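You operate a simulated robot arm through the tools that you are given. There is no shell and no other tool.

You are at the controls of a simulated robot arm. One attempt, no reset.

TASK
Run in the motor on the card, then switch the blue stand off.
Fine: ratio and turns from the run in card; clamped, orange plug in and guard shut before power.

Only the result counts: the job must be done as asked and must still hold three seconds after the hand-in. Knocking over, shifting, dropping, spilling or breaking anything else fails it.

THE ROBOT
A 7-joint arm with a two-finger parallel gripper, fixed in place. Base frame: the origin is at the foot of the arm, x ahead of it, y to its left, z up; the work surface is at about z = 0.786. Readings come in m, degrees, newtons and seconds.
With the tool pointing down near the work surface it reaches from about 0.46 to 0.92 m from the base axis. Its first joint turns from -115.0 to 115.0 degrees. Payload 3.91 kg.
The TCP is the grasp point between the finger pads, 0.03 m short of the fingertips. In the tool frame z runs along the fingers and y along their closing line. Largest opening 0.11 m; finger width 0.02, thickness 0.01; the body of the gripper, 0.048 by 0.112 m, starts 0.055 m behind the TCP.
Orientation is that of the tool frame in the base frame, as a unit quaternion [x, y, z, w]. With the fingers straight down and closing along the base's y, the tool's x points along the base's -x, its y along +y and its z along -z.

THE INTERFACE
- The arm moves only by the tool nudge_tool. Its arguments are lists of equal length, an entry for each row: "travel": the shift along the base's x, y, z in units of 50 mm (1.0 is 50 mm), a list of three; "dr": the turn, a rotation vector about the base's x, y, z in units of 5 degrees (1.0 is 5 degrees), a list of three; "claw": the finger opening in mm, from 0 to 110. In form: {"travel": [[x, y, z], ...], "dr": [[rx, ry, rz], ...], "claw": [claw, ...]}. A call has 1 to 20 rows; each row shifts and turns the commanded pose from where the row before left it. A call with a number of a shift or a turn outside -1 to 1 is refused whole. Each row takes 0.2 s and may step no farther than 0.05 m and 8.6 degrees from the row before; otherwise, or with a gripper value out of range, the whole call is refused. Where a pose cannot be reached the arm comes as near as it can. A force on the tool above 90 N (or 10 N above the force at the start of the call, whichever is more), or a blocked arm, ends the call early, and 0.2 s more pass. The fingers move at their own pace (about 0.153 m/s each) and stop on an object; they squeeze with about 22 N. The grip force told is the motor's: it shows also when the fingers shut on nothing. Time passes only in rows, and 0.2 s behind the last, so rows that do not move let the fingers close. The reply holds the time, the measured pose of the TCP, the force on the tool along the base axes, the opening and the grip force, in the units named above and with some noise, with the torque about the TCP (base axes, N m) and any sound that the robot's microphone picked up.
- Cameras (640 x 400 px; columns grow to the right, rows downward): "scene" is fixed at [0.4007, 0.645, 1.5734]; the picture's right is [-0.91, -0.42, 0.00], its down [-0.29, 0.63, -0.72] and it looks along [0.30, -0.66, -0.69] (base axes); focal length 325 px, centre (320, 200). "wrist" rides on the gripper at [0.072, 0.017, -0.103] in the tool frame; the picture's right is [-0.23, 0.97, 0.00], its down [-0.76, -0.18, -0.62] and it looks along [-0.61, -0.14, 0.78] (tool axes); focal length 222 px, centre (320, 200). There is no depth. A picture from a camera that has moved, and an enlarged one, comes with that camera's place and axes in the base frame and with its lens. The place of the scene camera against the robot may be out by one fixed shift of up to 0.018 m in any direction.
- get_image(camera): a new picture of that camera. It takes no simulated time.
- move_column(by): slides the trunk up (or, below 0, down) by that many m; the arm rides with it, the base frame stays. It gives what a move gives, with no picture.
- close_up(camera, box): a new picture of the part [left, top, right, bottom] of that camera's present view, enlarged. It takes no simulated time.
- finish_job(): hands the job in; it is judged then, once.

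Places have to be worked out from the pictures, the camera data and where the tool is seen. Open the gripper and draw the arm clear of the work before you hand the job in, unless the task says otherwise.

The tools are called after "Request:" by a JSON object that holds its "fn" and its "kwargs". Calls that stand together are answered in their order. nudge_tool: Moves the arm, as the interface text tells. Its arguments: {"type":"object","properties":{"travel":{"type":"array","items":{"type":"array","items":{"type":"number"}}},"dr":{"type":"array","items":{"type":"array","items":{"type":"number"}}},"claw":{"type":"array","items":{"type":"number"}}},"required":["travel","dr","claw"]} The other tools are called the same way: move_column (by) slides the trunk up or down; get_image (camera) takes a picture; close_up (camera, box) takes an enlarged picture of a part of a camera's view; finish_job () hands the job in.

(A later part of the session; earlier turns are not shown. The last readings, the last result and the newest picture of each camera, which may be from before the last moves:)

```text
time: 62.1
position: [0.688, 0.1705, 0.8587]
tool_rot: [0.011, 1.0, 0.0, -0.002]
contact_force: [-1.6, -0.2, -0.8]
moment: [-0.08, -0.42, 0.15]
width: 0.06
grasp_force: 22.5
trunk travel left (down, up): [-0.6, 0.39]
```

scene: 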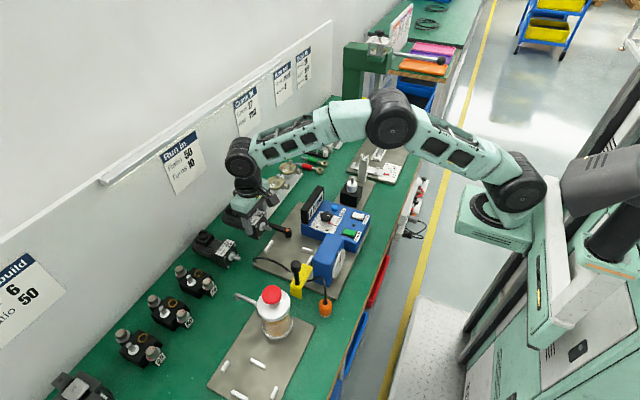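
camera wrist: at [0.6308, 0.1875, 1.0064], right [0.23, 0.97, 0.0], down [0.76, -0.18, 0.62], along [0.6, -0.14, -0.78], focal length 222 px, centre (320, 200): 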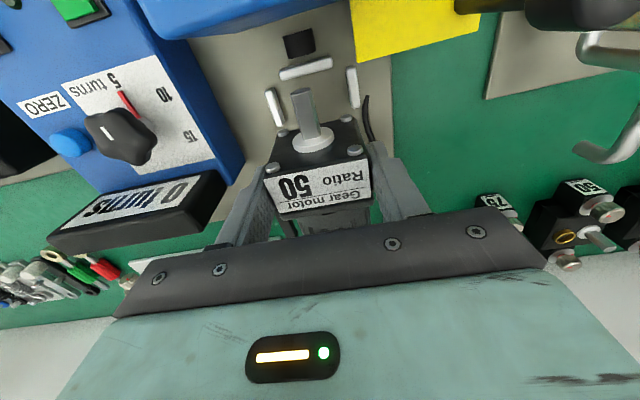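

The support came even higher here, and the load then dropped, so the motor likely shifted in the grip. I'll look at both views.

Request:
{"fn": "close_up", "kwargs": {"camera": "wrist", "box": [230, 40, 410, 180]}}

Request:
{"fn": "close_up", "kwargs": {"camera": "scene", "box": [255, 205, 335, 275]}}

Request:
{"fn": "close_up", "kwargs": {"camera": "scene", "box": [250, 225, 300, 265]}}

```text
2.86 times, centred on (320, 110) of wrist
camera zoom: at [0.6176, 0.1894, 0.9624], right [0.25, 0.97, 0.0], down [0.76, -0.19, 0.62], along [0.6, -0.15, -0.78], focal length 635 px, centre (320, 457)
```

zoom: 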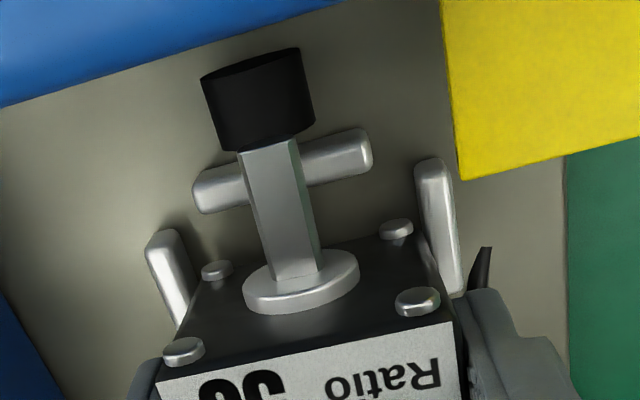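

```text
5.71 times, centred on (295, 240) of scene
camera zoom: at [0.4007, 0.645, 1.5734], right [-0.91, -0.42, 0.0], down [-0.29, 0.63, -0.72], along [0.3, -0.66, -0.69], focal length 1857 px, centre (463, -29)
```

zoom: 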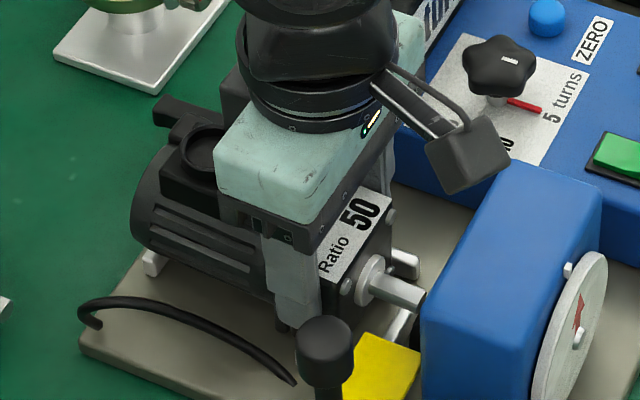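

```text
10.00 times, centred on (275, 245) of scene
camera zoom: at [0.4007, 0.645, 1.5734], right [-0.91, -0.42, 0.0], down [-0.29, 0.63, -0.72], along [0.3, -0.66, -0.69], focal length 3250 px, centre (770, -250)
```

zoom: 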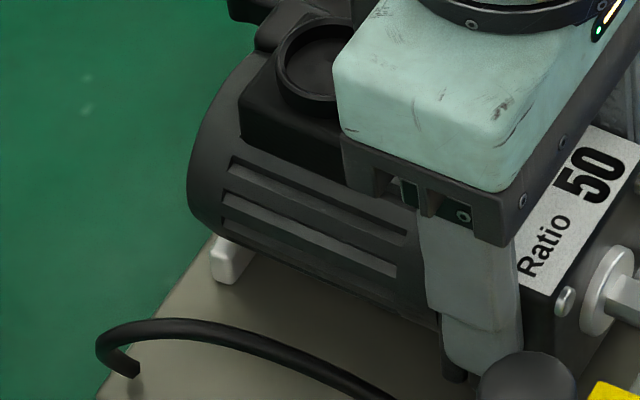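

The black coupling cylinder now appears at the shaft tip, higher than before. I'll raise the motor 2 cm and look again to see whether it has moved.

Request:
{"fn": "nudge_tool", "kwargs": {"travel": [[0, 0, 0.2], [0.1, 0, 0.2], [0, 0, 0]], "dr": [[0, 0, 0], [0, 0, 0], [0, 0, 0]], "claw": [40, 40, 40]}}

Request:
{"fn": "get_image", "kwargs": {"camera": "wrist"}}

Request:
{"fn": "close_up", "kwargs": {"camera": "wrist", "box": [230, 0, 410, 180]}}

Request:
{"fn": "close_up", "kwargs": {"camera": "scene", "box": [255, 205, 335, 275]}}

```text
time: 63.0
position: [0.6946, 0.1705, 0.8785]
tool_rot: [0.01, 1.0, 0.0, -0.004]
contact_force: [-0.4, 0.0, -10.0]
moment: [0.02, 0.43, -0.01]
width: 0.0596
grasp_force: 22.4
trunk travel left (down, up): [-0.6, 0.39]
```

```text
taken
camera wrist: at [0.6239, 0.1888, 0.981], right [0.25, 0.97, 0.0], down [0.76, -0.19, 0.62], along [0.6, -0.15, -0.79], focal length 222 px, centre (320, 200)
```

wrist: 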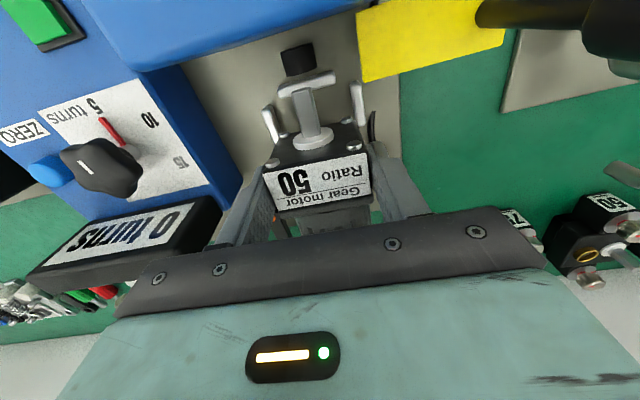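

```text
2.22 times, centred on (320, 90) of wrist
camera zoom: at [0.6239, 0.1888, 0.981], right [0.25, 0.97, 0.0], down [0.76, -0.19, 0.62], along [0.6, -0.15, -0.79], focal length 494 px, centre (320, 444)
```

zoom: 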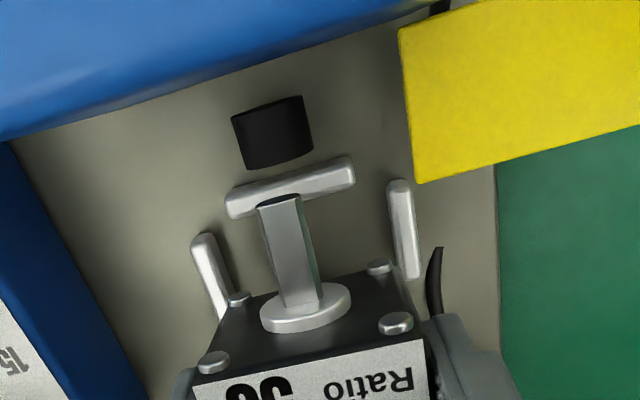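

```text
5.71 times, centred on (295, 240) of scene
camera zoom: at [0.4007, 0.645, 1.5734], right [-0.91, -0.42, 0.0], down [-0.29, 0.63, -0.72], along [0.3, -0.66, -0.69], focal length 1857 px, centre (463, -29)
```

zoom: 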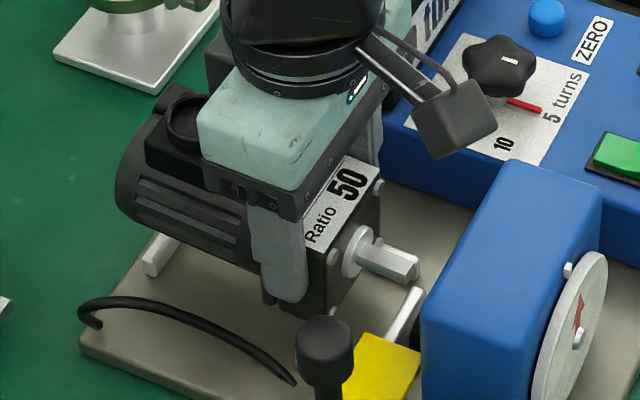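

Now it adds up: the motor sits lower in the grip than I assumed (bolt spacing puts its axis about 29 mm below the TCP), so at x ≈ 0.6775 the contact at z ≈ 0.856 was the plate itself, meaning it was in the pocket. I'll go back there and lower until it touches.

Request:
{"fn": "nudge_tool", "kwargs": {"travel": [[-0.17, 0, 0], [-0.17, 0, -0.08], [0, 0, -0.1], [0, 0, 0]], "dr": [[0, 0, 0], [0, 0, 0], [0, 0, 0], [0, 0, 0]], "claw": [40, 40, 40, 40]}}

Request:
{"fn": "close_up", "kwargs": {"camera": "wrist", "box": [230, 20, 410, 180]}}

```text
time: 64.0
position: [0.6773, 0.1708, 0.8704]
tool_rot: [0.011, 1.0, 0.0, -0.003]
contact_force: [0.1, 0.2, -10.6]
moment: [0.02, 0.38, 0.0]
width: 0.0603
grasp_force: 22.0
trunk travel left (down, up): [-0.6, 0.39]
```

```text
2.50 times, centred on (320, 100) of wrist
camera zoom: at [0.6063, 0.1896, 0.9732], right [0.25, 0.97, 0.0], down [0.76, -0.19, 0.62], along [0.6, -0.15, -0.78], focal length 555 px, centre (320, 450)
```

zoom: 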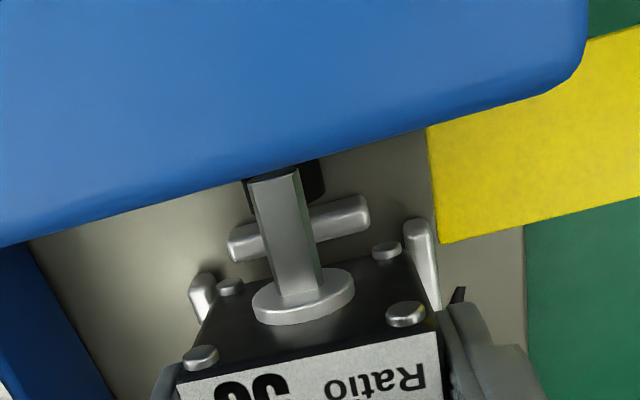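

Clear at 0.870. Lowering to about 0.8575.

Request:
{"fn": "nudge_tool", "kwargs": {"travel": [[0, 0, -0.1], [0, 0, -0.1], [0, 0, -0.04], [0, 0, 0]], "dr": [[0, 0, 0], [0, 0, 0], [0, 0, 0], [0, 0, 0]], "claw": [40, 40, 40, 40]}}

Request:
{"fn": "close_up", "kwargs": {"camera": "wrist", "box": [230, 40, 410, 180]}}

Request:
{"fn": "close_up", "kwargs": {"camera": "scene", "box": [250, 225, 300, 265]}}

```text
time: 65.0
position: [0.6753, 0.1695, 0.8594]
tool_rot: [0.011, 1.0, 0.001, -0.002]
contact_force: [-0.3, -0.5, -9.7]
moment: [-0.01, 0.43, -0.01]
width: 0.06
grasp_force: 22.0
trunk travel left (down, up): [-0.6, 0.39]
```

```text
2.86 times, centred on (320, 110) of wrist
camera zoom: at [0.6052, 0.1889, 0.9613], right [0.25, 0.97, 0.0], down [0.76, -0.19, 0.62], along [0.6, -0.15, -0.78], focal length 635 px, centre (320, 457)
```

zoom: 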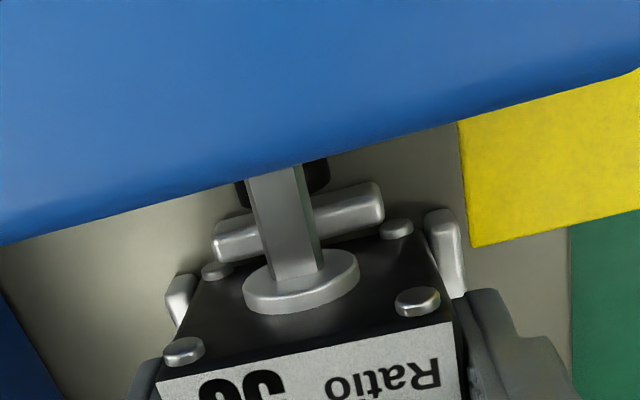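

```text
10.00 times, centred on (275, 245) of scene
camera zoom: at [0.4007, 0.645, 1.5734], right [-0.91, -0.42, 0.0], down [-0.29, 0.63, -0.72], along [0.3, -0.66, -0.69], focal length 3250 px, centre (770, -250)
```

zoom: 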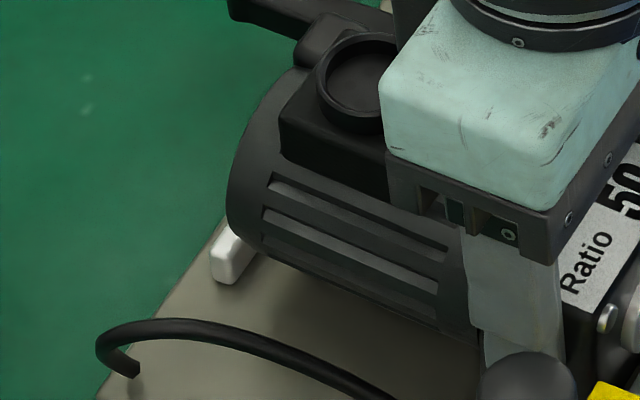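

Still free at 0.8594. I'll continue in 1.5 mm steps to touch-down.

Request:
{"fn": "nudge_tool", "kwargs": {"travel": [[0, 0, -0.03], [0, 0, -0.03], [0, 0, 0]], "dr": [[0, 0, 0], [0, 0, 0], [0, 0, 0]], "claw": [40, 40, 40]}}

```text
time: 65.8
position: [0.6747, 0.1692, 0.8562]
tool_rot: [0.011, 1.0, 0.0, -0.001]
contact_force: [-0.4, 0.2, -10.8]
moment: [-0.02, 0.47, 0.03]
width: 0.0598
grasp_force: 22.3
trunk travel left (down, up): [-0.6, 0.39]
```

Request:
{"fn": "nudge_tool", "kwargs": {"travel": [[0, 0, -0.03], [0, 0, -0.03], [0, 0, 0]], "dr": [[0, 0, 0], [0, 0, 0], [0, 0, 0]], "claw": [40, 40, 40]}}

```text
time: 66.5
position: [0.6759, 0.1695, 0.8518]
tool_rot: [0.011, 1.0, 0.001, -0.002]
contact_force: [-0.8, 0.9, -6.8]
moment: [-0.04, 0.48, -0.03]
width: 0.0599
grasp_force: 22.2
trunk travel left (down, up): [-0.6, 0.39]
```

Now the support is under the gearbox (no moment change), about 4 N. I'll lower another millimetre to see if it is a firm floor.

Request:
{"fn": "nudge_tool", "kwargs": {"travel": [[0, 0, -0.03], [0, 0, 0]], "dr": [[0, 0, 0], [0, 0, 0]], "claw": [40, 40]}}

Request:
{"fn": "close_up", "kwargs": {"camera": "wrist", "box": [240, 60, 400, 180]}}

Request:
{"fn": "close_up", "kwargs": {"camera": "scene", "box": [255, 205, 335, 275]}}

```text
time: 67.2
position: [0.6763, 0.1701, 0.8509]
tool_rot: [0.011, 1.0, 0.001, -0.002]
contact_force: [0.7, 4.5, 3.9]
moment: [-0.21, 0.69, -0.05]
width: 0.0599
grasp_force: 22.2
trunk travel left (down, up): [-0.6, 0.39]
```

```text
3.33 times, centred on (320, 120) of wrist
camera zoom: at [0.6055, 0.1879, 0.9546], right [0.25, 0.97, 0.0], down [0.76, -0.19, 0.62], along [0.6, -0.15, -0.78], focal length 740 px, centre (320, 467)
```

zoom: 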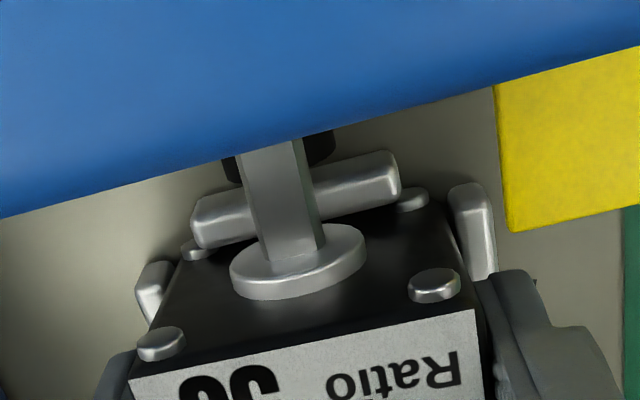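

```text
5.71 times, centred on (295, 240) of scene
camera zoom: at [0.4007, 0.645, 1.5734], right [-0.91, -0.42, 0.0], down [-0.29, 0.63, -0.72], along [0.3, -0.66, -0.69], focal length 1857 px, centre (463, -29)
```

zoom: 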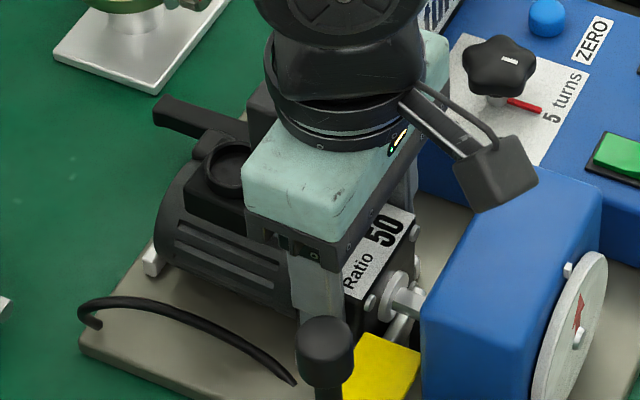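

The force now shows the gearbox's −y edge on the −y side bar (Fy +4.5 N, contact about 32 mm to −y), and the picture shows free room on the +y side. I'll lift 3 mm, shift +2 mm in y, and lower again.

Request:
{"fn": "nudge_tool", "kwargs": {"travel": [[0, 0, 0.07], [0, 0.04, 0], [0, 0, -0.05], [0, 0, 0]], "dr": [[0, 0, 0], [0, 0, 0], [0, 0, 0], [0, 0, 0]], "claw": [40, 40, 40, 40]}}

```text
time: 68.2
position: [0.6751, 0.1713, 0.8523]
tool_rot: [0.01, 1.0, 0.0, -0.003]
contact_force: [-0.1, -1.5, -10.9]
moment: [-0.06, 0.39, 0.01]
width: 0.06
grasp_force: 21.5
trunk travel left (down, up): [-0.6, 0.39]
```

Free at 0.8523 now. Continuing down.

Request:
{"fn": "nudge_tool", "kwargs": {"travel": [[0, 0, -0.03], [0, 0, -0.02], [0, 0, 0]], "dr": [[0, 0, 0], [0, 0, 0], [0, 0, 0]], "claw": [40, 40, 40]}}

```text
time: 69.0
position: [0.6747, 0.1711, 0.8507]
tool_rot: [0.01, 1.0, 0.001, -0.001]
contact_force: [3.1, -5.8, 8.0]
moment: [-0.4, 0.6, 0.09]
width: 0.06
grasp_force: 22.1
trunk travel left (down, up): [-0.6, 0.39]
```

Firm support now under the front edge centre plus a sideways push from the +y bar. I'll look closely at the front edge relative to the near bar.

Request:
{"fn": "close_up", "kwargs": {"camera": "wrist", "box": [260, 80, 370, 160]}}

Request:
{"fn": "close_up", "kwargs": {"camera": "wrist", "box": [330, 90, 390, 150]}}

Request:
{"fn": "close_up", "kwargs": {"camera": "scene", "box": [285, 220, 325, 260]}}

```text
5.00 times, centred on (315, 120) of wrist
camera zoom: at [0.6058, 0.1893, 0.9542], right [0.25, 0.97, 0.0], down [0.76, -0.2, 0.62], along [0.6, -0.15, -0.78], focal length 1111 px, centre (345, 600)
```

zoom: 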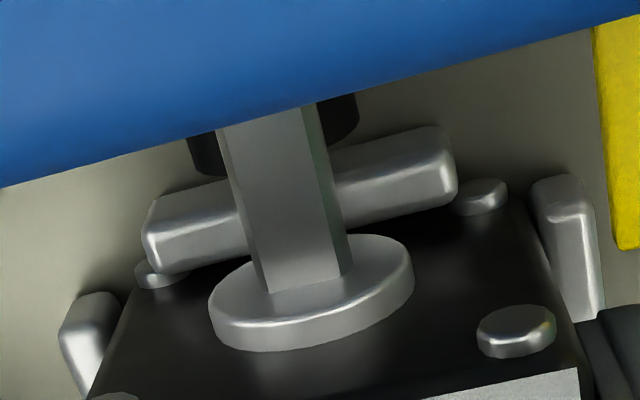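

```text
6.67 times, centred on (360, 120) of wrist
camera zoom: at [0.6058, 0.1893, 0.9542], right [0.25, 0.97, 0.0], down [0.76, -0.2, 0.62], along [0.6, -0.15, -0.78], focal length 1481 px, centre (53, 733)
```

zoom: 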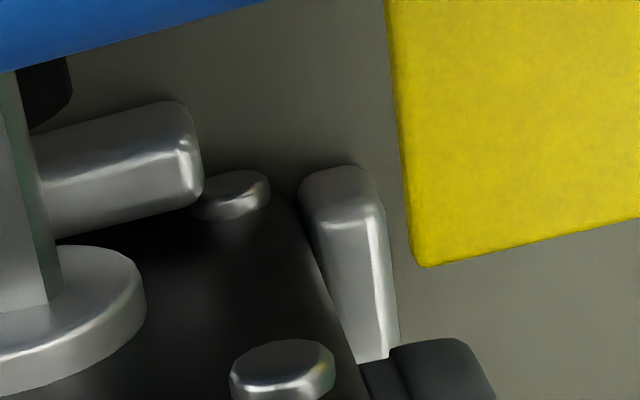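

```text
10.00 times, centred on (305, 240) of scene
camera zoom: at [0.4007, 0.645, 1.5734], right [-0.91, -0.42, 0.0], down [-0.29, 0.63, -0.72], along [0.3, -0.66, -0.69], focal length 3250 px, centre (470, -200)
```

zoom: 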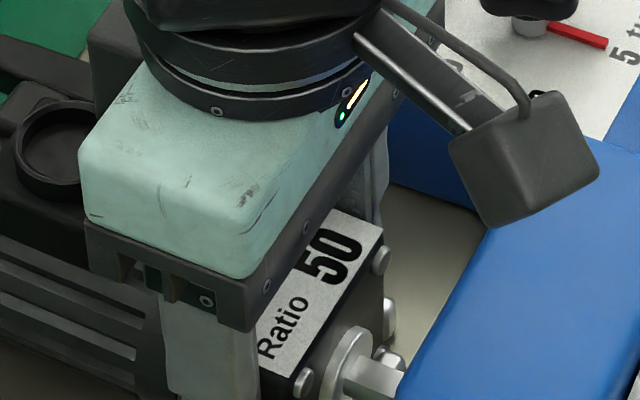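

The near bar now overlaps the lower bolts in the picture, so the gearbox is down in the pocket against the plate and near bar. I'll release gently to let it settle.

Request:
{"fn": "nudge_tool", "kwargs": {"travel": [[0, 0, 0], [0, 0, 0], [0, 0, 0], [0, 0, 0]], "dr": [[0, 0, 0], [0, 0, 0], [0, 0, 0], [0, 0, 0]], "claw": [62, 66, 74, 74]}}

Request:
{"fn": "close_up", "kwargs": {"camera": "wrist", "box": [240, 60, 400, 180]}}

Request:
{"fn": "close_up", "kwargs": {"camera": "scene", "box": [255, 205, 335, 275]}}

```text
time: 70.0
position: [0.6754, 0.1719, 0.8493]
tool_rot: [0.01, 1.0, 0.0, -0.002]
contact_force: [0.1, -0.5, -0.9]
moment: [0.01, 0.01, 0.03]
width: 0.0738
grasp_force: 0.0
trunk travel left (down, up): [-0.6, 0.39]
```

```text
3.33 times, centred on (320, 120) of wrist
camera zoom: at [0.6051, 0.1901, 0.9532], right [0.25, 0.97, 0.0], down [0.76, -0.19, 0.62], along [0.6, -0.15, -0.78], focal length 740 px, centre (320, 467)
```

zoom: 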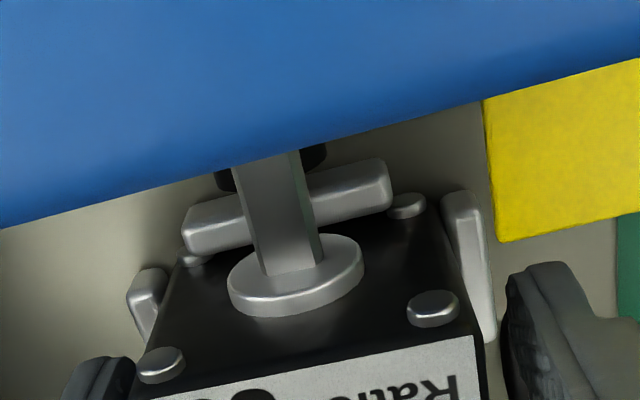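

```text
5.71 times, centred on (295, 240) of scene
camera zoom: at [0.4007, 0.645, 1.5734], right [-0.91, -0.42, 0.0], down [-0.29, 0.63, -0.72], along [0.3, -0.66, -0.69], focal length 1857 px, centre (463, -29)
```

zoom: 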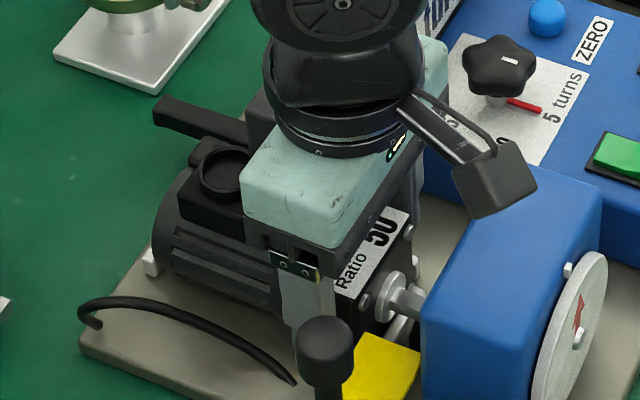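

Released and the motor stayed put. I'll raise the gripper straight up 10 cm and look at how it sits.

Request:
{"fn": "nudge_tool", "kwargs": {"travel": [[0, 0, 0.2], [0, 0, 0.6], [0, 0, 0.8], [0, 0, 0.8]], "dr": [[0, 0, 0], [0, 0, 0], [0, 0, 0], [0, 0, 0]], "claw": [74, 74, 74, 74]}}

Request:
{"fn": "get_image", "kwargs": {"camera": "wrist"}}

Request:
{"fn": "close_up", "kwargs": {"camera": "scene", "box": [245, 200, 345, 280]}}

```text
time: 71.0
position: [0.6759, 0.1713, 0.9703]
tool_rot: [0.011, 1.0, 0.0, -0.002]
contact_force: [0.1, 0.0, -0.6]
moment: [-0.02, -0.01, -0.01]
width: 0.0742
grasp_force: 0.0
trunk travel left (down, up): [-0.6, 0.39]
```

```text
taken
camera wrist: at [0.6071, 0.19, 1.0733], right [0.25, 0.97, 0.0], down [0.76, -0.19, 0.62], along [0.6, -0.15, -0.78], focal length 222 px, centre (320, 200)
```

wrist: 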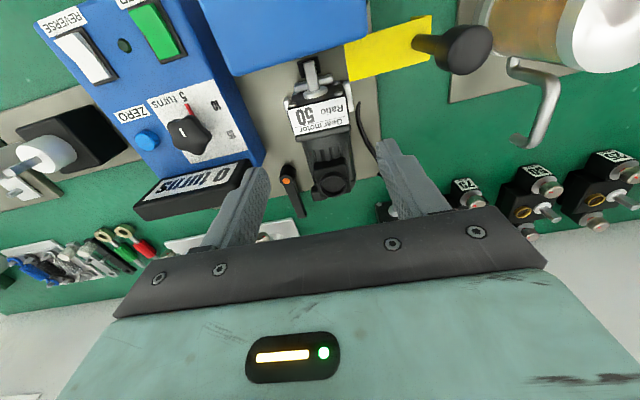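

```text
5.00 times, centred on (295, 240) of scene
camera zoom: at [0.4007, 0.645, 1.5734], right [-0.91, -0.42, 0.0], down [-0.29, 0.63, -0.72], along [0.3, -0.66, -0.69], focal length 1625 px, centre (445, 0)
```

zoom: 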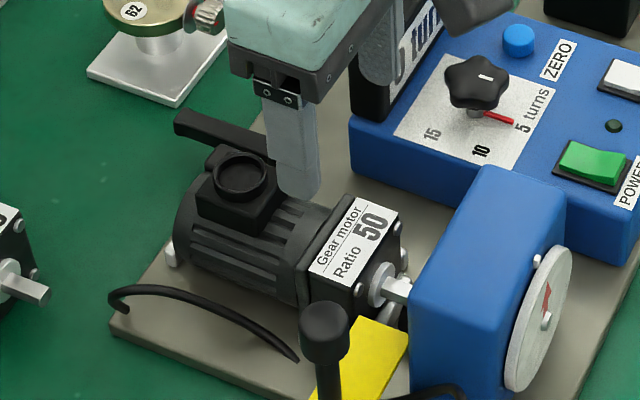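

The motor sits in the pocket. I'll zoom the wrist view onto it to check seating.

Request:
{"fn": "close_up", "kwargs": {"camera": "wrist", "box": [260, 50, 400, 210]}}

Request:
{"fn": "close_up", "kwargs": {"camera": "scene", "box": [270, 215, 330, 265]}}

```text
2.50 times, centred on (330, 130) of wrist
camera zoom: at [0.6071, 0.19, 1.0733], right [0.25, 0.97, 0.0], down [0.76, -0.19, 0.62], along [0.6, -0.15, -0.78], focal length 555 px, centre (295, 375)
```

zoom: 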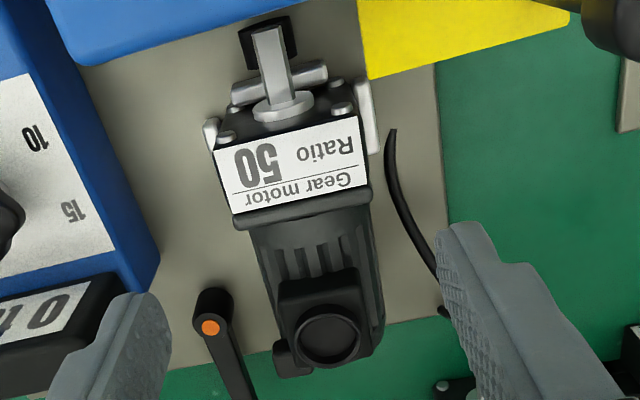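

```text
8.00 times, centred on (300, 240) of scene
camera zoom: at [0.4007, 0.645, 1.5734], right [-0.91, -0.42, 0.0], down [-0.29, 0.63, -0.72], along [0.3, -0.66, -0.69], focal length 2600 px, centre (480, -120)
```

zoom: 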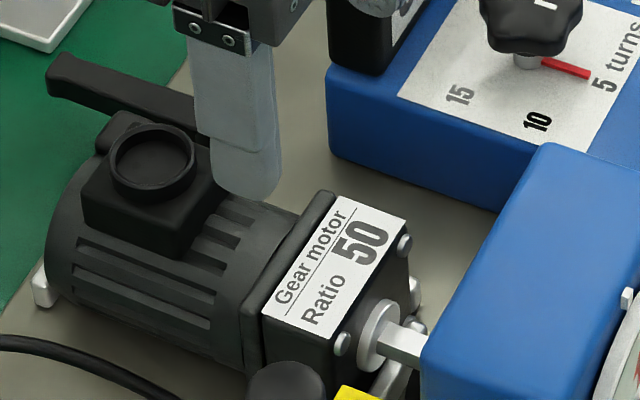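

It looks level between the bars. I'll confirm the seating height by closing the fingers and pressing lightly on top of the gearbox, which also helps it settle.

Request:
{"fn": "nudge_tool", "kwargs": {"travel": [[0.06, 0, -0.3], [0, 0, -0.4], [0, 0, -0.4], [0, 0, -0.2], [0, 0, -0.1], [0, 0, 0]], "dr": [[0, 0, 0], [0, 0, 0], [0, 0, 0], [0, 0, 0], [0, 0, 0], [0, 0, 0]], "claw": [50, 20, 0, 0, 0, 0]}}

```text
time: 72.3
position: [0.6784, 0.1722, 0.8999]
tool_rot: [0.011, 1.0, 0.001, -0.002]
contact_force: [0.0, -0.1, 0.1]
moment: [0.0, -0.01, -0.03]
width: 0.0
grasp_force: 22.0
trunk travel left (down, up): [-0.6, 0.39]
```

Request:
{"fn": "nudge_tool", "kwargs": {"travel": [[0, 0, -0.06], [0, 0, -0.06], [0, 0, -0.06], [0, 0, 0]], "dr": [[0, 0, 0], [0, 0, 0], [0, 0, 0], [0, 0, 0]], "claw": [0, 0, 0, 0]}}

```text
time: 73.3
position: [0.6788, 0.1716, 0.8904]
tool_rot: [0.01, 1.0, 0.0, -0.002]
contact_force: [-0.2, 0.0, -0.1]
moment: [0.0, -0.01, -0.02]
width: 0.0
grasp_force: 21.5
trunk travel left (down, up): [-0.6, 0.39]
```

No contact yet at fingertip z 0.860, so the gearbox top is lower than it would be on top of the bars. Continuing down.

Request:
{"fn": "nudge_tool", "kwargs": {"travel": [[0, 0, -0.05], [0, 0, -0.05], [0, 0, 0]], "dr": [[0, 0, 0], [0, 0, 0], [0, 0, 0]], "claw": [0, 0, 0]}}

Request:
{"fn": "nudge_tool", "kwargs": {"travel": [[0, 0, -0.04], [0, 0, 0]], "dr": [[0, 0, 0], [0, 0, 0]], "claw": [0, 0]}}

```text
time: 74.2
position: [0.6808, 0.1732, 0.8841]
tool_rot: [0.011, 1.0, 0.001, -0.002]
contact_force: [0.3, 0.0, 0.1]
moment: [-0.02, -0.02, 0.03]
width: 0.0
grasp_force: 22.0
trunk travel left (down, up): [-0.6, 0.39]
```

```text
time: 74.8
position: [0.6783, 0.1716, 0.8819]
tool_rot: [0.01, 1.0, 0.001, -0.002]
contact_force: [-0.1, 0.0, -0.6]
moment: [-0.01, -0.01, -0.03]
width: 0.0
grasp_force: 22.3
trunk travel left (down, up): [-0.6, 0.39]
```

Request:
{"fn": "nudge_tool", "kwargs": {"travel": [[0, 0, -0.04], [0, 0, 0]], "dr": [[0, 0, 0], [0, 0, 0]], "claw": [0, 0]}}

Request:
{"fn": "nudge_tool", "kwargs": {"travel": [[0, 0, -0.04], [0, 0, 0]], "dr": [[0, 0, 0], [0, 0, 0]], "claw": [0, 0]}}

```text
time: 75.3
position: [0.6798, 0.172, 0.8814]
tool_rot: [0.01, 1.0, 0.001, -0.001]
contact_force: [0.5, -1.5, 10.6]
moment: [-0.06, 0.08, 0.07]
width: 0.0
grasp_force: 21.5
trunk travel left (down, up): [-0.6, 0.39]
```

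```text
time: 76.0
position: [0.6794, 0.1725, 0.8826]
tool_rot: [0.01, 1.0, 0.001, 0.0]
contact_force: [-6.7, -7.3, 33.5]
moment: [-0.25, 0.35, 0.09]
width: 0.0001
grasp_force: 21.9
trunk travel left (down, up): [-0.6, 0.39]
```

Contact at fingertip height 0.851 confirms the gearbox sits on the plate (10 mm above where its top was on the bench). Next is the clamp lever; I'll rise and turn the wrist 180° so the camera stays clear of the display.

Request:
{"fn": "nudge_tool", "kwargs": {"travel": [[0, 0, 0.5], [0, 0, 0.9], [0, 0, 0.9], [0.05, 0, 0.7], [0.1, 0, 0], [0.1, 0, 0], [0.1, 0, 0], [0.1, 0, 0], [0, 0, 0], [0, 0, 0], [0, 0, 0], [0, 0, 0], [0, 0, 0], [0, 0, 0], [0, 0, 0], [0, 0, 0], [0, 0, 0], [0, 0, 0], [0, 0, 0], [0, 0, 0]], "dr": [[0, 0, 0], [0, 0, 0], [0, 0, 0], [0, 0, -1], [0, 0, -1], [0, 0, -1], [0, 0, -1], [0, 0, -1], [0, 0, -1], [0, 0, -1], [0, 0, -1], [0, 0, -1], [0, 0, -1], [0, 0, -1], [0, 0, -1], [0, 0, -1], [0, 0, -1], [0, 0, -1], [0, 0, -1], [0, 0, -1]], "claw": [0, 0, 0, 0, 0, 0, 0, 0, 0, 0, 0, 0, 0, 0, 0, 0, 0, 0, 0, 0]}}

Request:
{"fn": "get_image", "kwargs": {"camera": "wrist"}}

```text
time: 80.2
position: [0.7017, 0.1726, 1.0297]
tool_rot: [0.684, 0.73, 0.002, -0.001]
contact_force: [0.2, 0.2, 0.1]
moment: [-0.01, 0.01, 0.05]
width: 0.0
grasp_force: 21.5
trunk travel left (down, up): [-0.6, 0.39]
```

```text
taken
camera wrist: at [0.7151, 0.2457, 1.133], right [0.99, -0.16, 0.0], down [-0.13, -0.77, 0.62], along [-0.1, -0.61, -0.78], focal length 222 px, centre (320, 200)
```

wrist: 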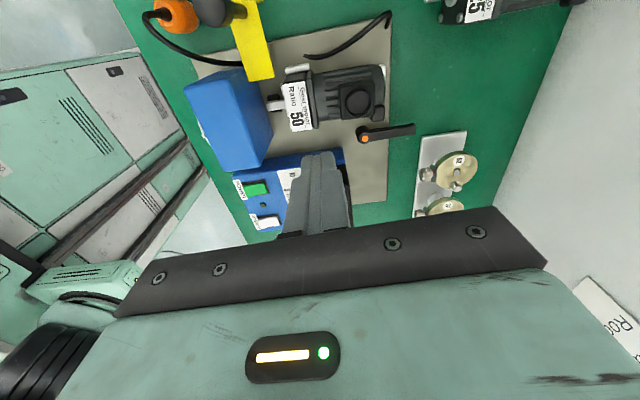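

Good overhead view. I'll zoom in on the motor seating and lever from this side.

Request:
{"fn": "close_up", "kwargs": {"camera": "wrist", "box": [250, 40, 430, 160]}}

Request:
{"fn": "close_up", "kwargs": {"camera": "scene", "box": [245, 200, 345, 280]}}

```text
3.33 times, centred on (340, 100) of wrist
camera zoom: at [0.7151, 0.2457, 1.133], right [0.99, -0.16, 0.0], down [-0.13, -0.77, 0.62], along [-0.1, -0.61, -0.78], focal length 740 px, centre (253, 533)
```

zoom: 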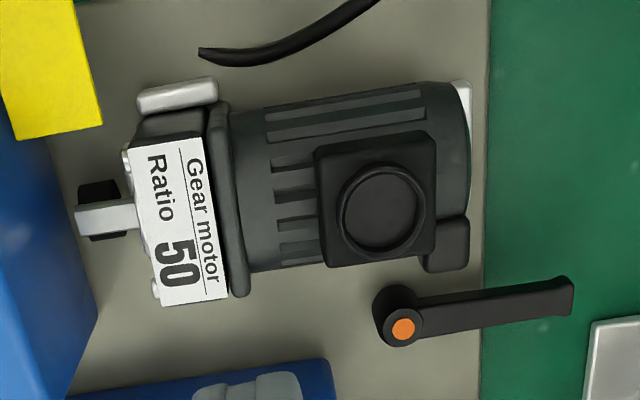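

```text
5.00 times, centred on (295, 240) of scene
camera zoom: at [0.4007, 0.645, 1.5734], right [-0.91, -0.42, 0.0], down [-0.29, 0.63, -0.72], along [0.3, -0.66, -0.69], focal length 1625 px, centre (445, 0)
```

zoom: 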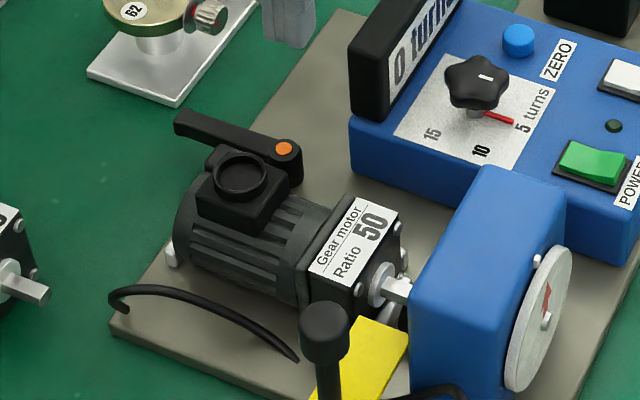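

The motor sits squarely in the pocket with the far bar just behind it. The lever pivots at about (0.758, 0.105) with its tip at (0.832, 0.106). I'll finish the 180° turn and move above the lever's +y side near its tip.

Request:
{"fn": "nudge_tool", "kwargs": {"travel": [[0.118, -0.0185, -0.03], [0.118, -0.0185, -0.03], [0.118, -0.0185, -0.03], [0.118, -0.0185, -0.03], [0.118, -0.0185, -0.03], [0.118, -0.0185, -0.03], [0.118, -0.0185, -0.03], [0.118, -0.0185, -0.03], [0.118, -0.0185, -0.03], [0.118, -0.0185, -0.03], [0.118, -0.0185, -0.03], [0.118, -0.0185, -0.03], [0.118, -0.0185, -0.03], [0.118, -0.0185, -0.03], [0.118, -0.0185, -0.03], [0.118, -0.0185, -0.03], [0.118, -0.0185, -0.03], [0.118, -0.0185, -0.03], [0.118, -0.0185, -0.03]], "dr": [[0, 0, -1], [0, 0, -1], [0, 0, -1], [0, 0, -1], [0, 0, -1], [0, 0, -1], [0, 0, -1], [0, 0, -1], [0, 0, -1], [0, 0, -1], [0, 0, -1], [0, 0, -1], [0, 0, -1], [0, 0, -1], [0, 0, -1], [0, 0, -1], [0, 0, -1], [0, 0, -1], [0, 0, -0.8]], "claw": [0, 0, 0, 0, 0, 0, 0, 0, 0, 0, 0, 0, 0, 0, 0, 0, 0, 0, 0]}}

Request:
{"fn": "get_image", "kwargs": {"camera": "wrist"}}

```text
time: 84.2
position: [0.8068, 0.1579, 1.0026]
tool_rot: [0.999, 0.034, 0.001, 0.0]
contact_force: [-0.1, 0.6, -0.5]
moment: [0.01, 0.03, 0.0]
width: 0.0
grasp_force: 22.2
out of reach, approached as far as the arm can: row 19
trunk travel left (down, up): [-0.6, 0.39]
```

```text
taken
camera wrist: at [0.8816, 0.1453, 1.1058], right [-0.16, -0.99, 0.0], down [-0.77, 0.13, 0.62], along [-0.61, 0.1, -0.78], focal length 222 px, centre (320, 200)
```

wrist: 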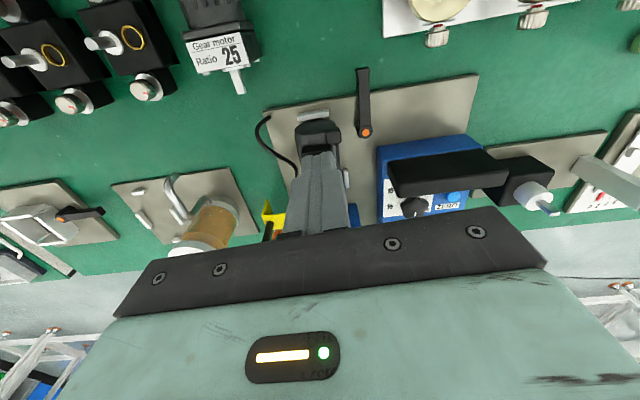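

The wrist reached about −176°, which is enough. I'll move to (0.813, 0.150) and descend beside the lever in steps.

Request:
{"fn": "nudge_tool", "kwargs": {"travel": [[0.12, -0.14, -0.5], [0, 0, -0.8], [0, 0, -0.7], [0, 0, -0.5], [0, 0, -0.4], [0, 0, -0.3]], "dr": [[0, 0, 0], [0, 0, 0], [0, 0, 0], [0, 0, 0], [0, 0, 0], [0, 0, 0]], "claw": [0, 0, 0, 0, 0, 0]}}

Request:
{"fn": "get_image", "kwargs": {"camera": "wrist"}}

Request:
{"fn": "close_up", "kwargs": {"camera": "scene", "box": [225, 190, 325, 270]}}

```text
time: 85.5
position: [0.8118, 0.1503, 0.8431]
tool_rot: [0.999, 0.034, 0.001, 0.0]
contact_force: [-0.2, 0.9, 0.6]
moment: [-0.01, -0.03, 0.01]
width: 0.0002
grasp_force: 21.9
trunk travel left (down, up): [-0.6, 0.39]
```

```text
taken
camera wrist: at [0.8868, 0.1384, 0.9454], right [-0.16, -0.99, 0.0], down [-0.77, 0.13, 0.62], along [-0.61, 0.1, -0.78], focal length 222 px, centre (320, 200)
```

wrist: 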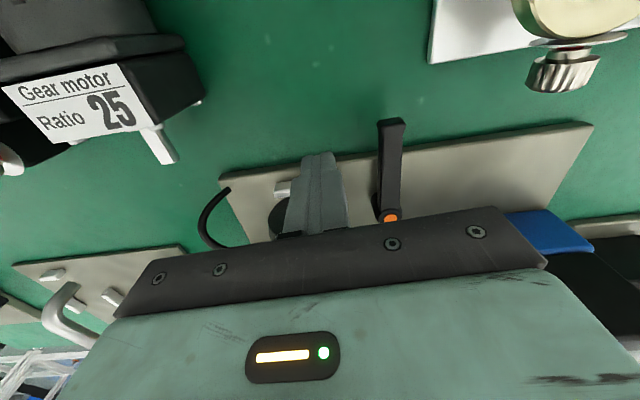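

```text
5.00 times, centred on (275, 230) of scene
camera zoom: at [0.4007, 0.645, 1.5734], right [-0.91, -0.42, 0.0], down [-0.29, 0.63, -0.72], along [0.3, -0.66, -0.69], focal length 1625 px, centre (545, 50)
```

zoom: 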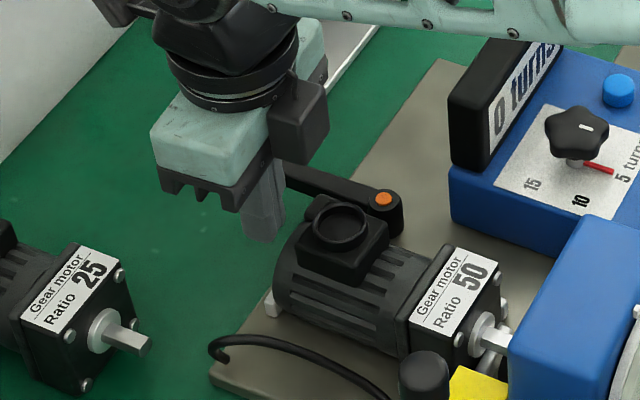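

The closed fingers are beside the lever near its tip. I'll lower 9 mm and approach it toward −y.

Request:
{"fn": "nudge_tool", "kwargs": {"travel": [[0, 0, -0.18], [0, -0.2, 0], [0, -0.2, 0], [0, 0, 0]], "dr": [[0, 0, 0], [0, 0, 0], [0, 0, 0], [0, 0, 0]], "claw": [0, 0, 0, 0]}}

```text
time: 86.5
position: [0.8126, 0.1303, 0.8338]
tool_rot: [0.999, 0.034, 0.002, 0.001]
contact_force: [0.7, -0.1, -0.6]
moment: [0.0, -0.02, 0.01]
width: 0.0001
grasp_force: 22.2
trunk travel left (down, up): [-0.6, 0.39]
```

Not touching yet. I'll push on in small steps toward −y and watch the force.

Request:
{"fn": "nudge_tool", "kwargs": {"travel": [[0, -0.1, 0], [0, -0.1, 0], [0, -0.1, 0], [0, 0, 0]], "dr": [[0, 0, 0], [0, 0, 0], [0, 0, 0], [0, 0, 0]], "claw": [0, 0, 0, 0]}}

Request:
{"fn": "get_image", "kwargs": {"camera": "wrist"}}

```text
time: 87.5
position: [0.8118, 0.1148, 0.8327]
tool_rot: [0.999, 0.034, 0.003, 0.001]
contact_force: [-0.8, -0.2, 0.5]
moment: [0.02, 0.0, 0.0]
width: 0.0
grasp_force: 21.8
trunk travel left (down, up): [-0.6, 0.39]
```

```text
taken
camera wrist: at [0.8867, 0.1026, 0.9358], right [-0.16, -0.99, 0.0], down [-0.77, 0.13, 0.62], along [-0.61, 0.1, -0.78], focal length 222 px, centre (320, 200)
```

wrist: 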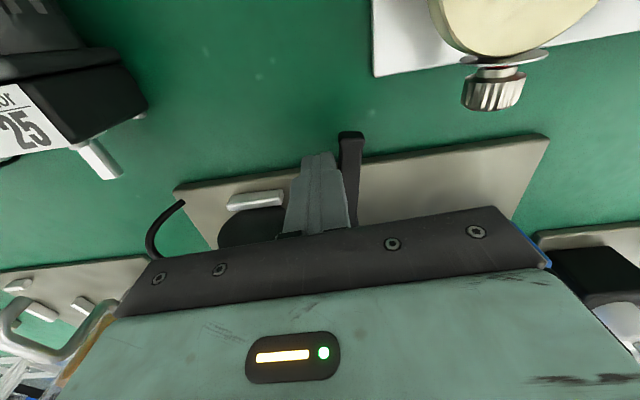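

The lever is following with almost no resistance. I'll keep pushing along its arc.

Request:
{"fn": "nudge_tool", "kwargs": {"travel": [[0.015, -0.2, 0], [0.015, -0.21, 0], [-0.094, -0.278, 0], [0, 0, 0]], "dr": [[0, 0, 0], [0, 0, 0], [0, 0, 0], [0, 0, 0]], "claw": [0, 0, 0, 0]}}

Request:
{"fn": "get_image", "kwargs": {"camera": "wrist"}}

Request:
{"fn": "close_up", "kwargs": {"camera": "scene", "box": [225, 190, 325, 270]}}

```text
time: 88.5
position: [0.8094, 0.0813, 0.8321]
tool_rot: [0.999, 0.034, 0.002, 0.002]
contact_force: [0.2, -0.5, -1.3]
moment: [-0.06, 0.01, 0.02]
width: 0.0
grasp_force: 21.9
trunk travel left (down, up): [-0.6, 0.39]
```

```text
taken
camera wrist: at [0.8845, 0.0682, 0.9353], right [-0.16, -0.99, 0.0], down [-0.77, 0.13, 0.62], along [-0.61, 0.1, -0.78], focal length 222 px, centre (320, 200)
```

wrist: 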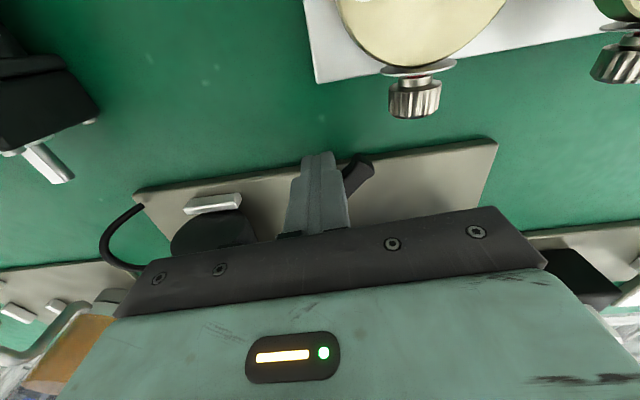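

```text
5.00 times, centred on (275, 230) of scene
camera zoom: at [0.4007, 0.645, 1.5734], right [-0.91, -0.42, 0.0], down [-0.29, 0.63, -0.72], along [0.3, -0.66, -0.69], focal length 1625 px, centre (545, 50)
```

zoom: 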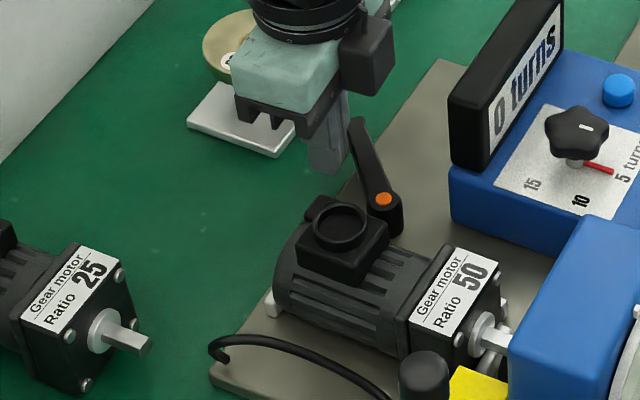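

The lever swings freely and is at about 45°. I'll continue toward 75–90°, watching for a stop.

Request:
{"fn": "nudge_tool", "kwargs": {"travel": [[-0.18, -0.26, 0], [-0.22, -0.19, 0], [0, 0, 0]], "dr": [[0, 0, 0], [0, 0, 0], [0, 0, 0]], "claw": [0, 0, 0]}}

Request:
{"fn": "close_up", "kwargs": {"camera": "scene", "box": [225, 190, 345, 270]}}

Request:
{"fn": "get_image", "kwargs": {"camera": "wrist"}}

```text
time: 89.3
position: [0.7891, 0.0551, 0.8342]
tool_rot: [0.999, 0.034, 0.002, 0.0]
contact_force: [0.5, 0.5, 0.1]
moment: [0.02, -0.03, 0.01]
width: 0.0
grasp_force: 22.1
trunk travel left (down, up): [-0.6, 0.39]
```

```text
5.00 times, centred on (285, 230) of scene
camera zoom: at [0.4007, 0.645, 1.5734], right [-0.91, -0.42, 0.0], down [-0.29, 0.63, -0.72], along [0.3, -0.66, -0.69], focal length 1625 px, centre (495, 50)
```

zoom: 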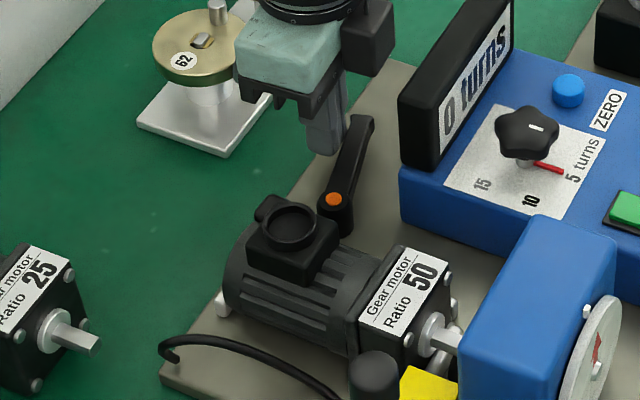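

```text
taken
camera wrist: at [0.8639, 0.0436, 0.9374], right [-0.16, -0.99, 0.0], down [-0.77, 0.13, 0.62], along [-0.61, 0.1, -0.78], focal length 222 px, centre (320, 200)
```

wrist: 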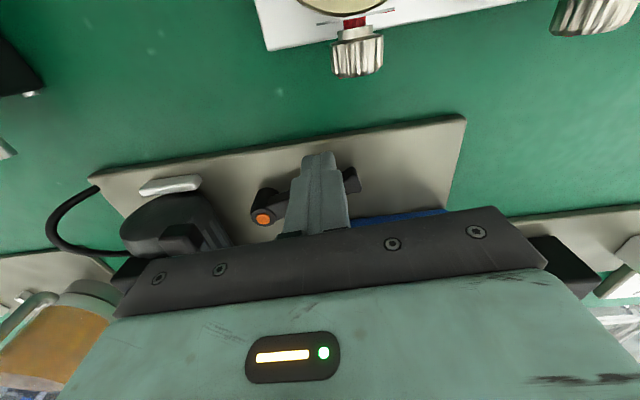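

The lever has reached about 75–80° with no stop felt yet. The gripper's side block is nearing the display, so I'll push only a little further, to x 0.782, and check the force.

Request:
{"fn": "nudge_tool", "kwargs": {"travel": [[-0.07, -0.12, 0], [-0.07, -0.12, 0], [0, 0, 0]], "dr": [[0, 0, 0], [0, 0, 0], [0, 0, 0]], "claw": [0, 0, 0]}}

Request:
{"fn": "close_up", "kwargs": {"camera": "scene", "box": [265, 185, 345, 255]}}

Request:
{"fn": "close_up", "kwargs": {"camera": "wrist", "box": [220, 120, 400, 240]}}

```text
time: 90.2
position: [0.784, 0.0469, 0.835]
tool_rot: [0.999, 0.034, 0.005, -0.001]
contact_force: [20.5, 9.8, -0.2]
moment: [0.24, -0.39, -0.05]
width: 0.0
grasp_force: 21.9
trunk travel left (down, up): [-0.6, 0.39]
```

```text
5.71 times, centred on (305, 220) of scene
camera zoom: at [0.4007, 0.645, 1.5734], right [-0.91, -0.42, 0.0], down [-0.29, 0.63, -0.72], along [0.3, -0.66, -0.69], focal length 1857 px, centre (406, 86)
```

zoom: 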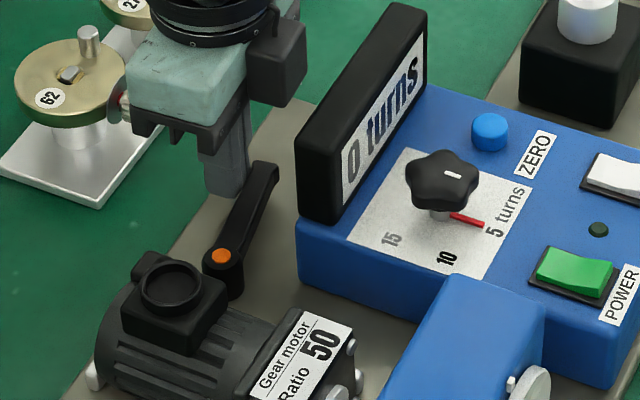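

```text
3.33 times, centred on (310, 180) of wrist
camera zoom: at [0.8593, 0.0344, 0.9378], right [-0.16, -0.99, 0.0], down [-0.78, 0.13, 0.62], along [-0.61, 0.1, -0.79], focal length 740 px, centre (353, 267)
```

zoom: 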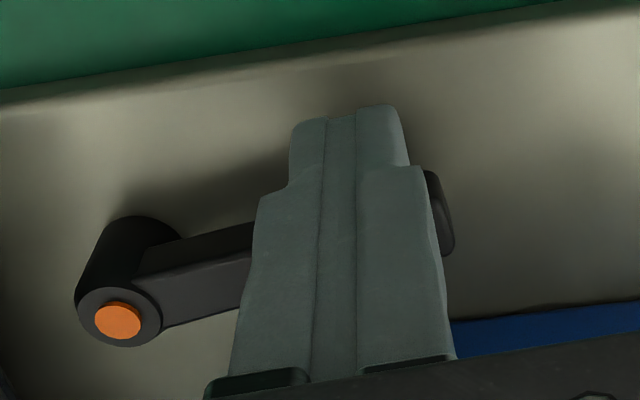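

A firm stop: 20 N against the lever at about 80–85°, so it has reached its end position. I'll back off, rise, and check that the lever stays there.

Request:
{"fn": "nudge_tool", "kwargs": {"travel": [[0.2, 0.1, 0], [0.2, 0.1, 0.2], [0, 0, 0.8], [0, 0, 0.9], [0, 0, 0.9]], "dr": [[0, 0, 0], [0, 0, 0], [0, 0, 0], [0, 0, 0], [0, 0, 0]], "claw": [0, 0, 0, 0, 0]}}

Request:
{"fn": "get_image", "kwargs": {"camera": "wrist"}}

Request:
{"fn": "close_up", "kwargs": {"camera": "scene", "box": [245, 185, 345, 275]}}

```text
time: 91.3
position: [0.8036, 0.0537, 0.9745]
tool_rot: [0.999, 0.034, 0.001, 0.001]
contact_force: [0.5, 0.8, -1.0]
moment: [0.01, 0.04, 0.01]
width: 0.0002
grasp_force: 22.3
trunk travel left (down, up): [-0.6, 0.39]
```

```text
taken
camera wrist: at [0.8788, 0.042, 1.0777], right [-0.16, -0.99, 0.0], down [-0.77, 0.13, 0.62], along [-0.61, 0.1, -0.78], focal length 222 px, centre (320, 200)
```

wrist: 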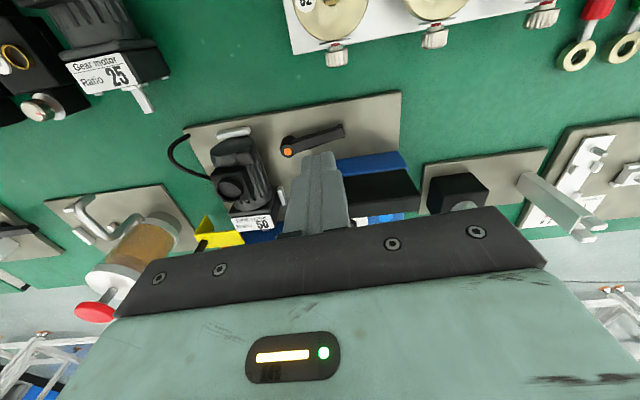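

```text
4.44 times, centred on (295, 230) of scene
camera zoom: at [0.4007, 0.645, 1.5734], right [-0.91, -0.42, 0.0], down [-0.29, 0.63, -0.72], along [0.3, -0.66, -0.69], focal length 1444 px, centre (431, 67)
```

zoom: 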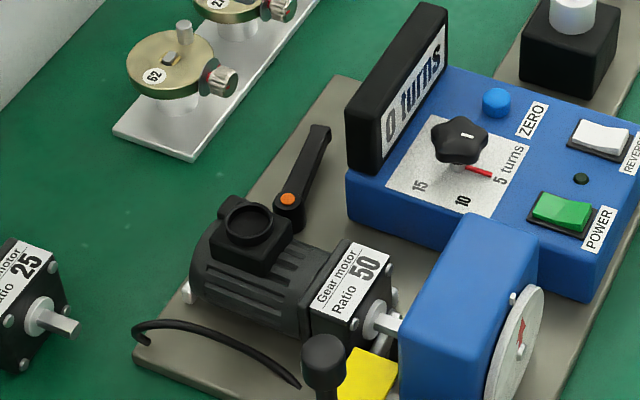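

The lever stays turned toward −y. Now the plug: it stands upright at about (0.555, 0.278). I'll swing the wrist back to yaw 0 while moving over toward it at height.

Request:
{"fn": "nudge_tool", "kwargs": {"travel": [[-0.14, 0.15, 0.075], [-0.14, 0.15, 0.075], [-0.14, 0.15, 0.075], [-0.14, 0.15, 0.075], [-0.14, 0.15, 0.075], [-0.14, 0.15, 0.075], [-0.14, 0.15, 0.075], [-0.14, 0.15, 0.075], [-0.14, 0.15, 0.075], [-0.14, 0.15, 0.075], [-0.14, 0.15, 0.075], [-0.14, 0.15, 0.075], [-0.14, 0.15, 0.075], [-0.14, 0.15, 0.075], [-0.14, 0.15, 0.075], [-0.14, 0.15, 0.075], [-0.14, 0.15, 0.075], [-0.14, 0.15, 0.075], [-0.14, 0.15, 0.075], [-0.14, 0.15, 0.075]], "dr": [[0, 0, 1], [0, 0, 1], [0, 0, 1], [0, 0, 1], [0, 0, 1], [0, 0, 1], [0, 0, 1], [0, 0, 1], [0, 0, 1], [0, 0, 1], [0, 0, 1], [0, 0, 1], [0, 0, 1], [0, 0, 1], [0, 0, 1], [0, 0, 1], [0, 0, 1], [0, 0, 1], [0, 0, 1], [0, 0, 1]], "claw": [0, 0, 0, 0, 0, 0, 0, 0, 0, 0, 0, 0, 0, 0, 0, 0, 0, 0, 0, 0]}}

Request:
{"fn": "nudge_tool", "kwargs": {"travel": [[-0.1, 0.09, 0], [-0.1, 0.09, 0], [-0.1, 0.09, 0], [-0.1, 0.09, 0], [-0.1, 0.09, 0], [-0.1, 0.09, 0], [-0.1, 0.09, 0], [-0.1, 0.09, 0], [-0.1, 0.09, 0], [-0.1, 0.09, 0], [-0.1, 0.09, 0], [-0.1, 0.09, 0], [-0.1, 0.09, 0], [-0.1, 0.09, 0], [-0.1, 0.09, 0], [0, 0, 0]], "dr": [[0, 0, 1], [0, 0, 1], [0, 0, 1], [0, 0, 1], [0, 0, 1], [0, 0, 1], [0, 0, 1], [0, 0, 1], [0, 0, 1], [0, 0, 1], [0, 0, 1], [0, 0, 1], [0, 0, 1], [0, 0, 1], [0, 0, 1], [0, 0, 0.2]], "claw": [10, 20, 30, 40, 50, 60, 60, 60, 60, 60, 60, 60, 60, 60, 60, 60]}}

Request:
{"fn": "get_image", "kwargs": {"camera": "wrist"}}

```text
time: 95.5
position: [0.6609, 0.2062, 1.0495]
tool_rot: [0.616, 0.788, 0.002, -0.001]
contact_force: [0.6, 0.0, 0.2]
moment: [-0.03, -0.02, 0.0]
width: 0.0
grasp_force: 21.9
trunk travel left (down, up): [-0.6, 0.39]
```

```text
time: 99.0
position: [0.5862, 0.2745, 1.0477]
tool_rot: [0.001, 1.0, 0.001, -0.002]
contact_force: [0.1, -0.5, 0.1]
moment: [-0.01, -0.01, -0.02]
width: 0.0602
grasp_force: 0.1
trunk travel left (down, up): [-0.6, 0.39]
```

```text
taken
camera wrist: at [0.5171, 0.2914, 1.1513], right [0.23, 0.97, 0.0], down [0.76, -0.18, 0.62], along [0.6, -0.14, -0.78], focal length 222 px, centre (320, 200)
```

wrist: 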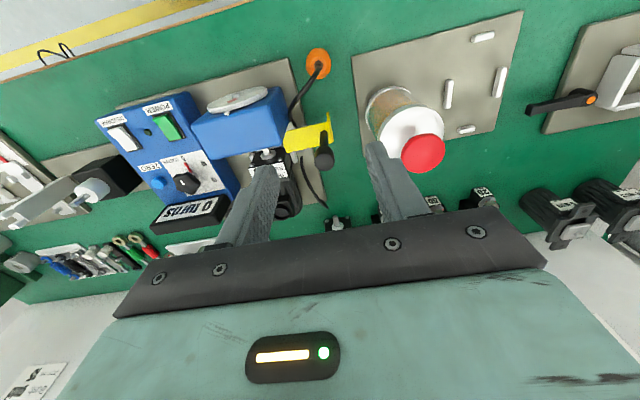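

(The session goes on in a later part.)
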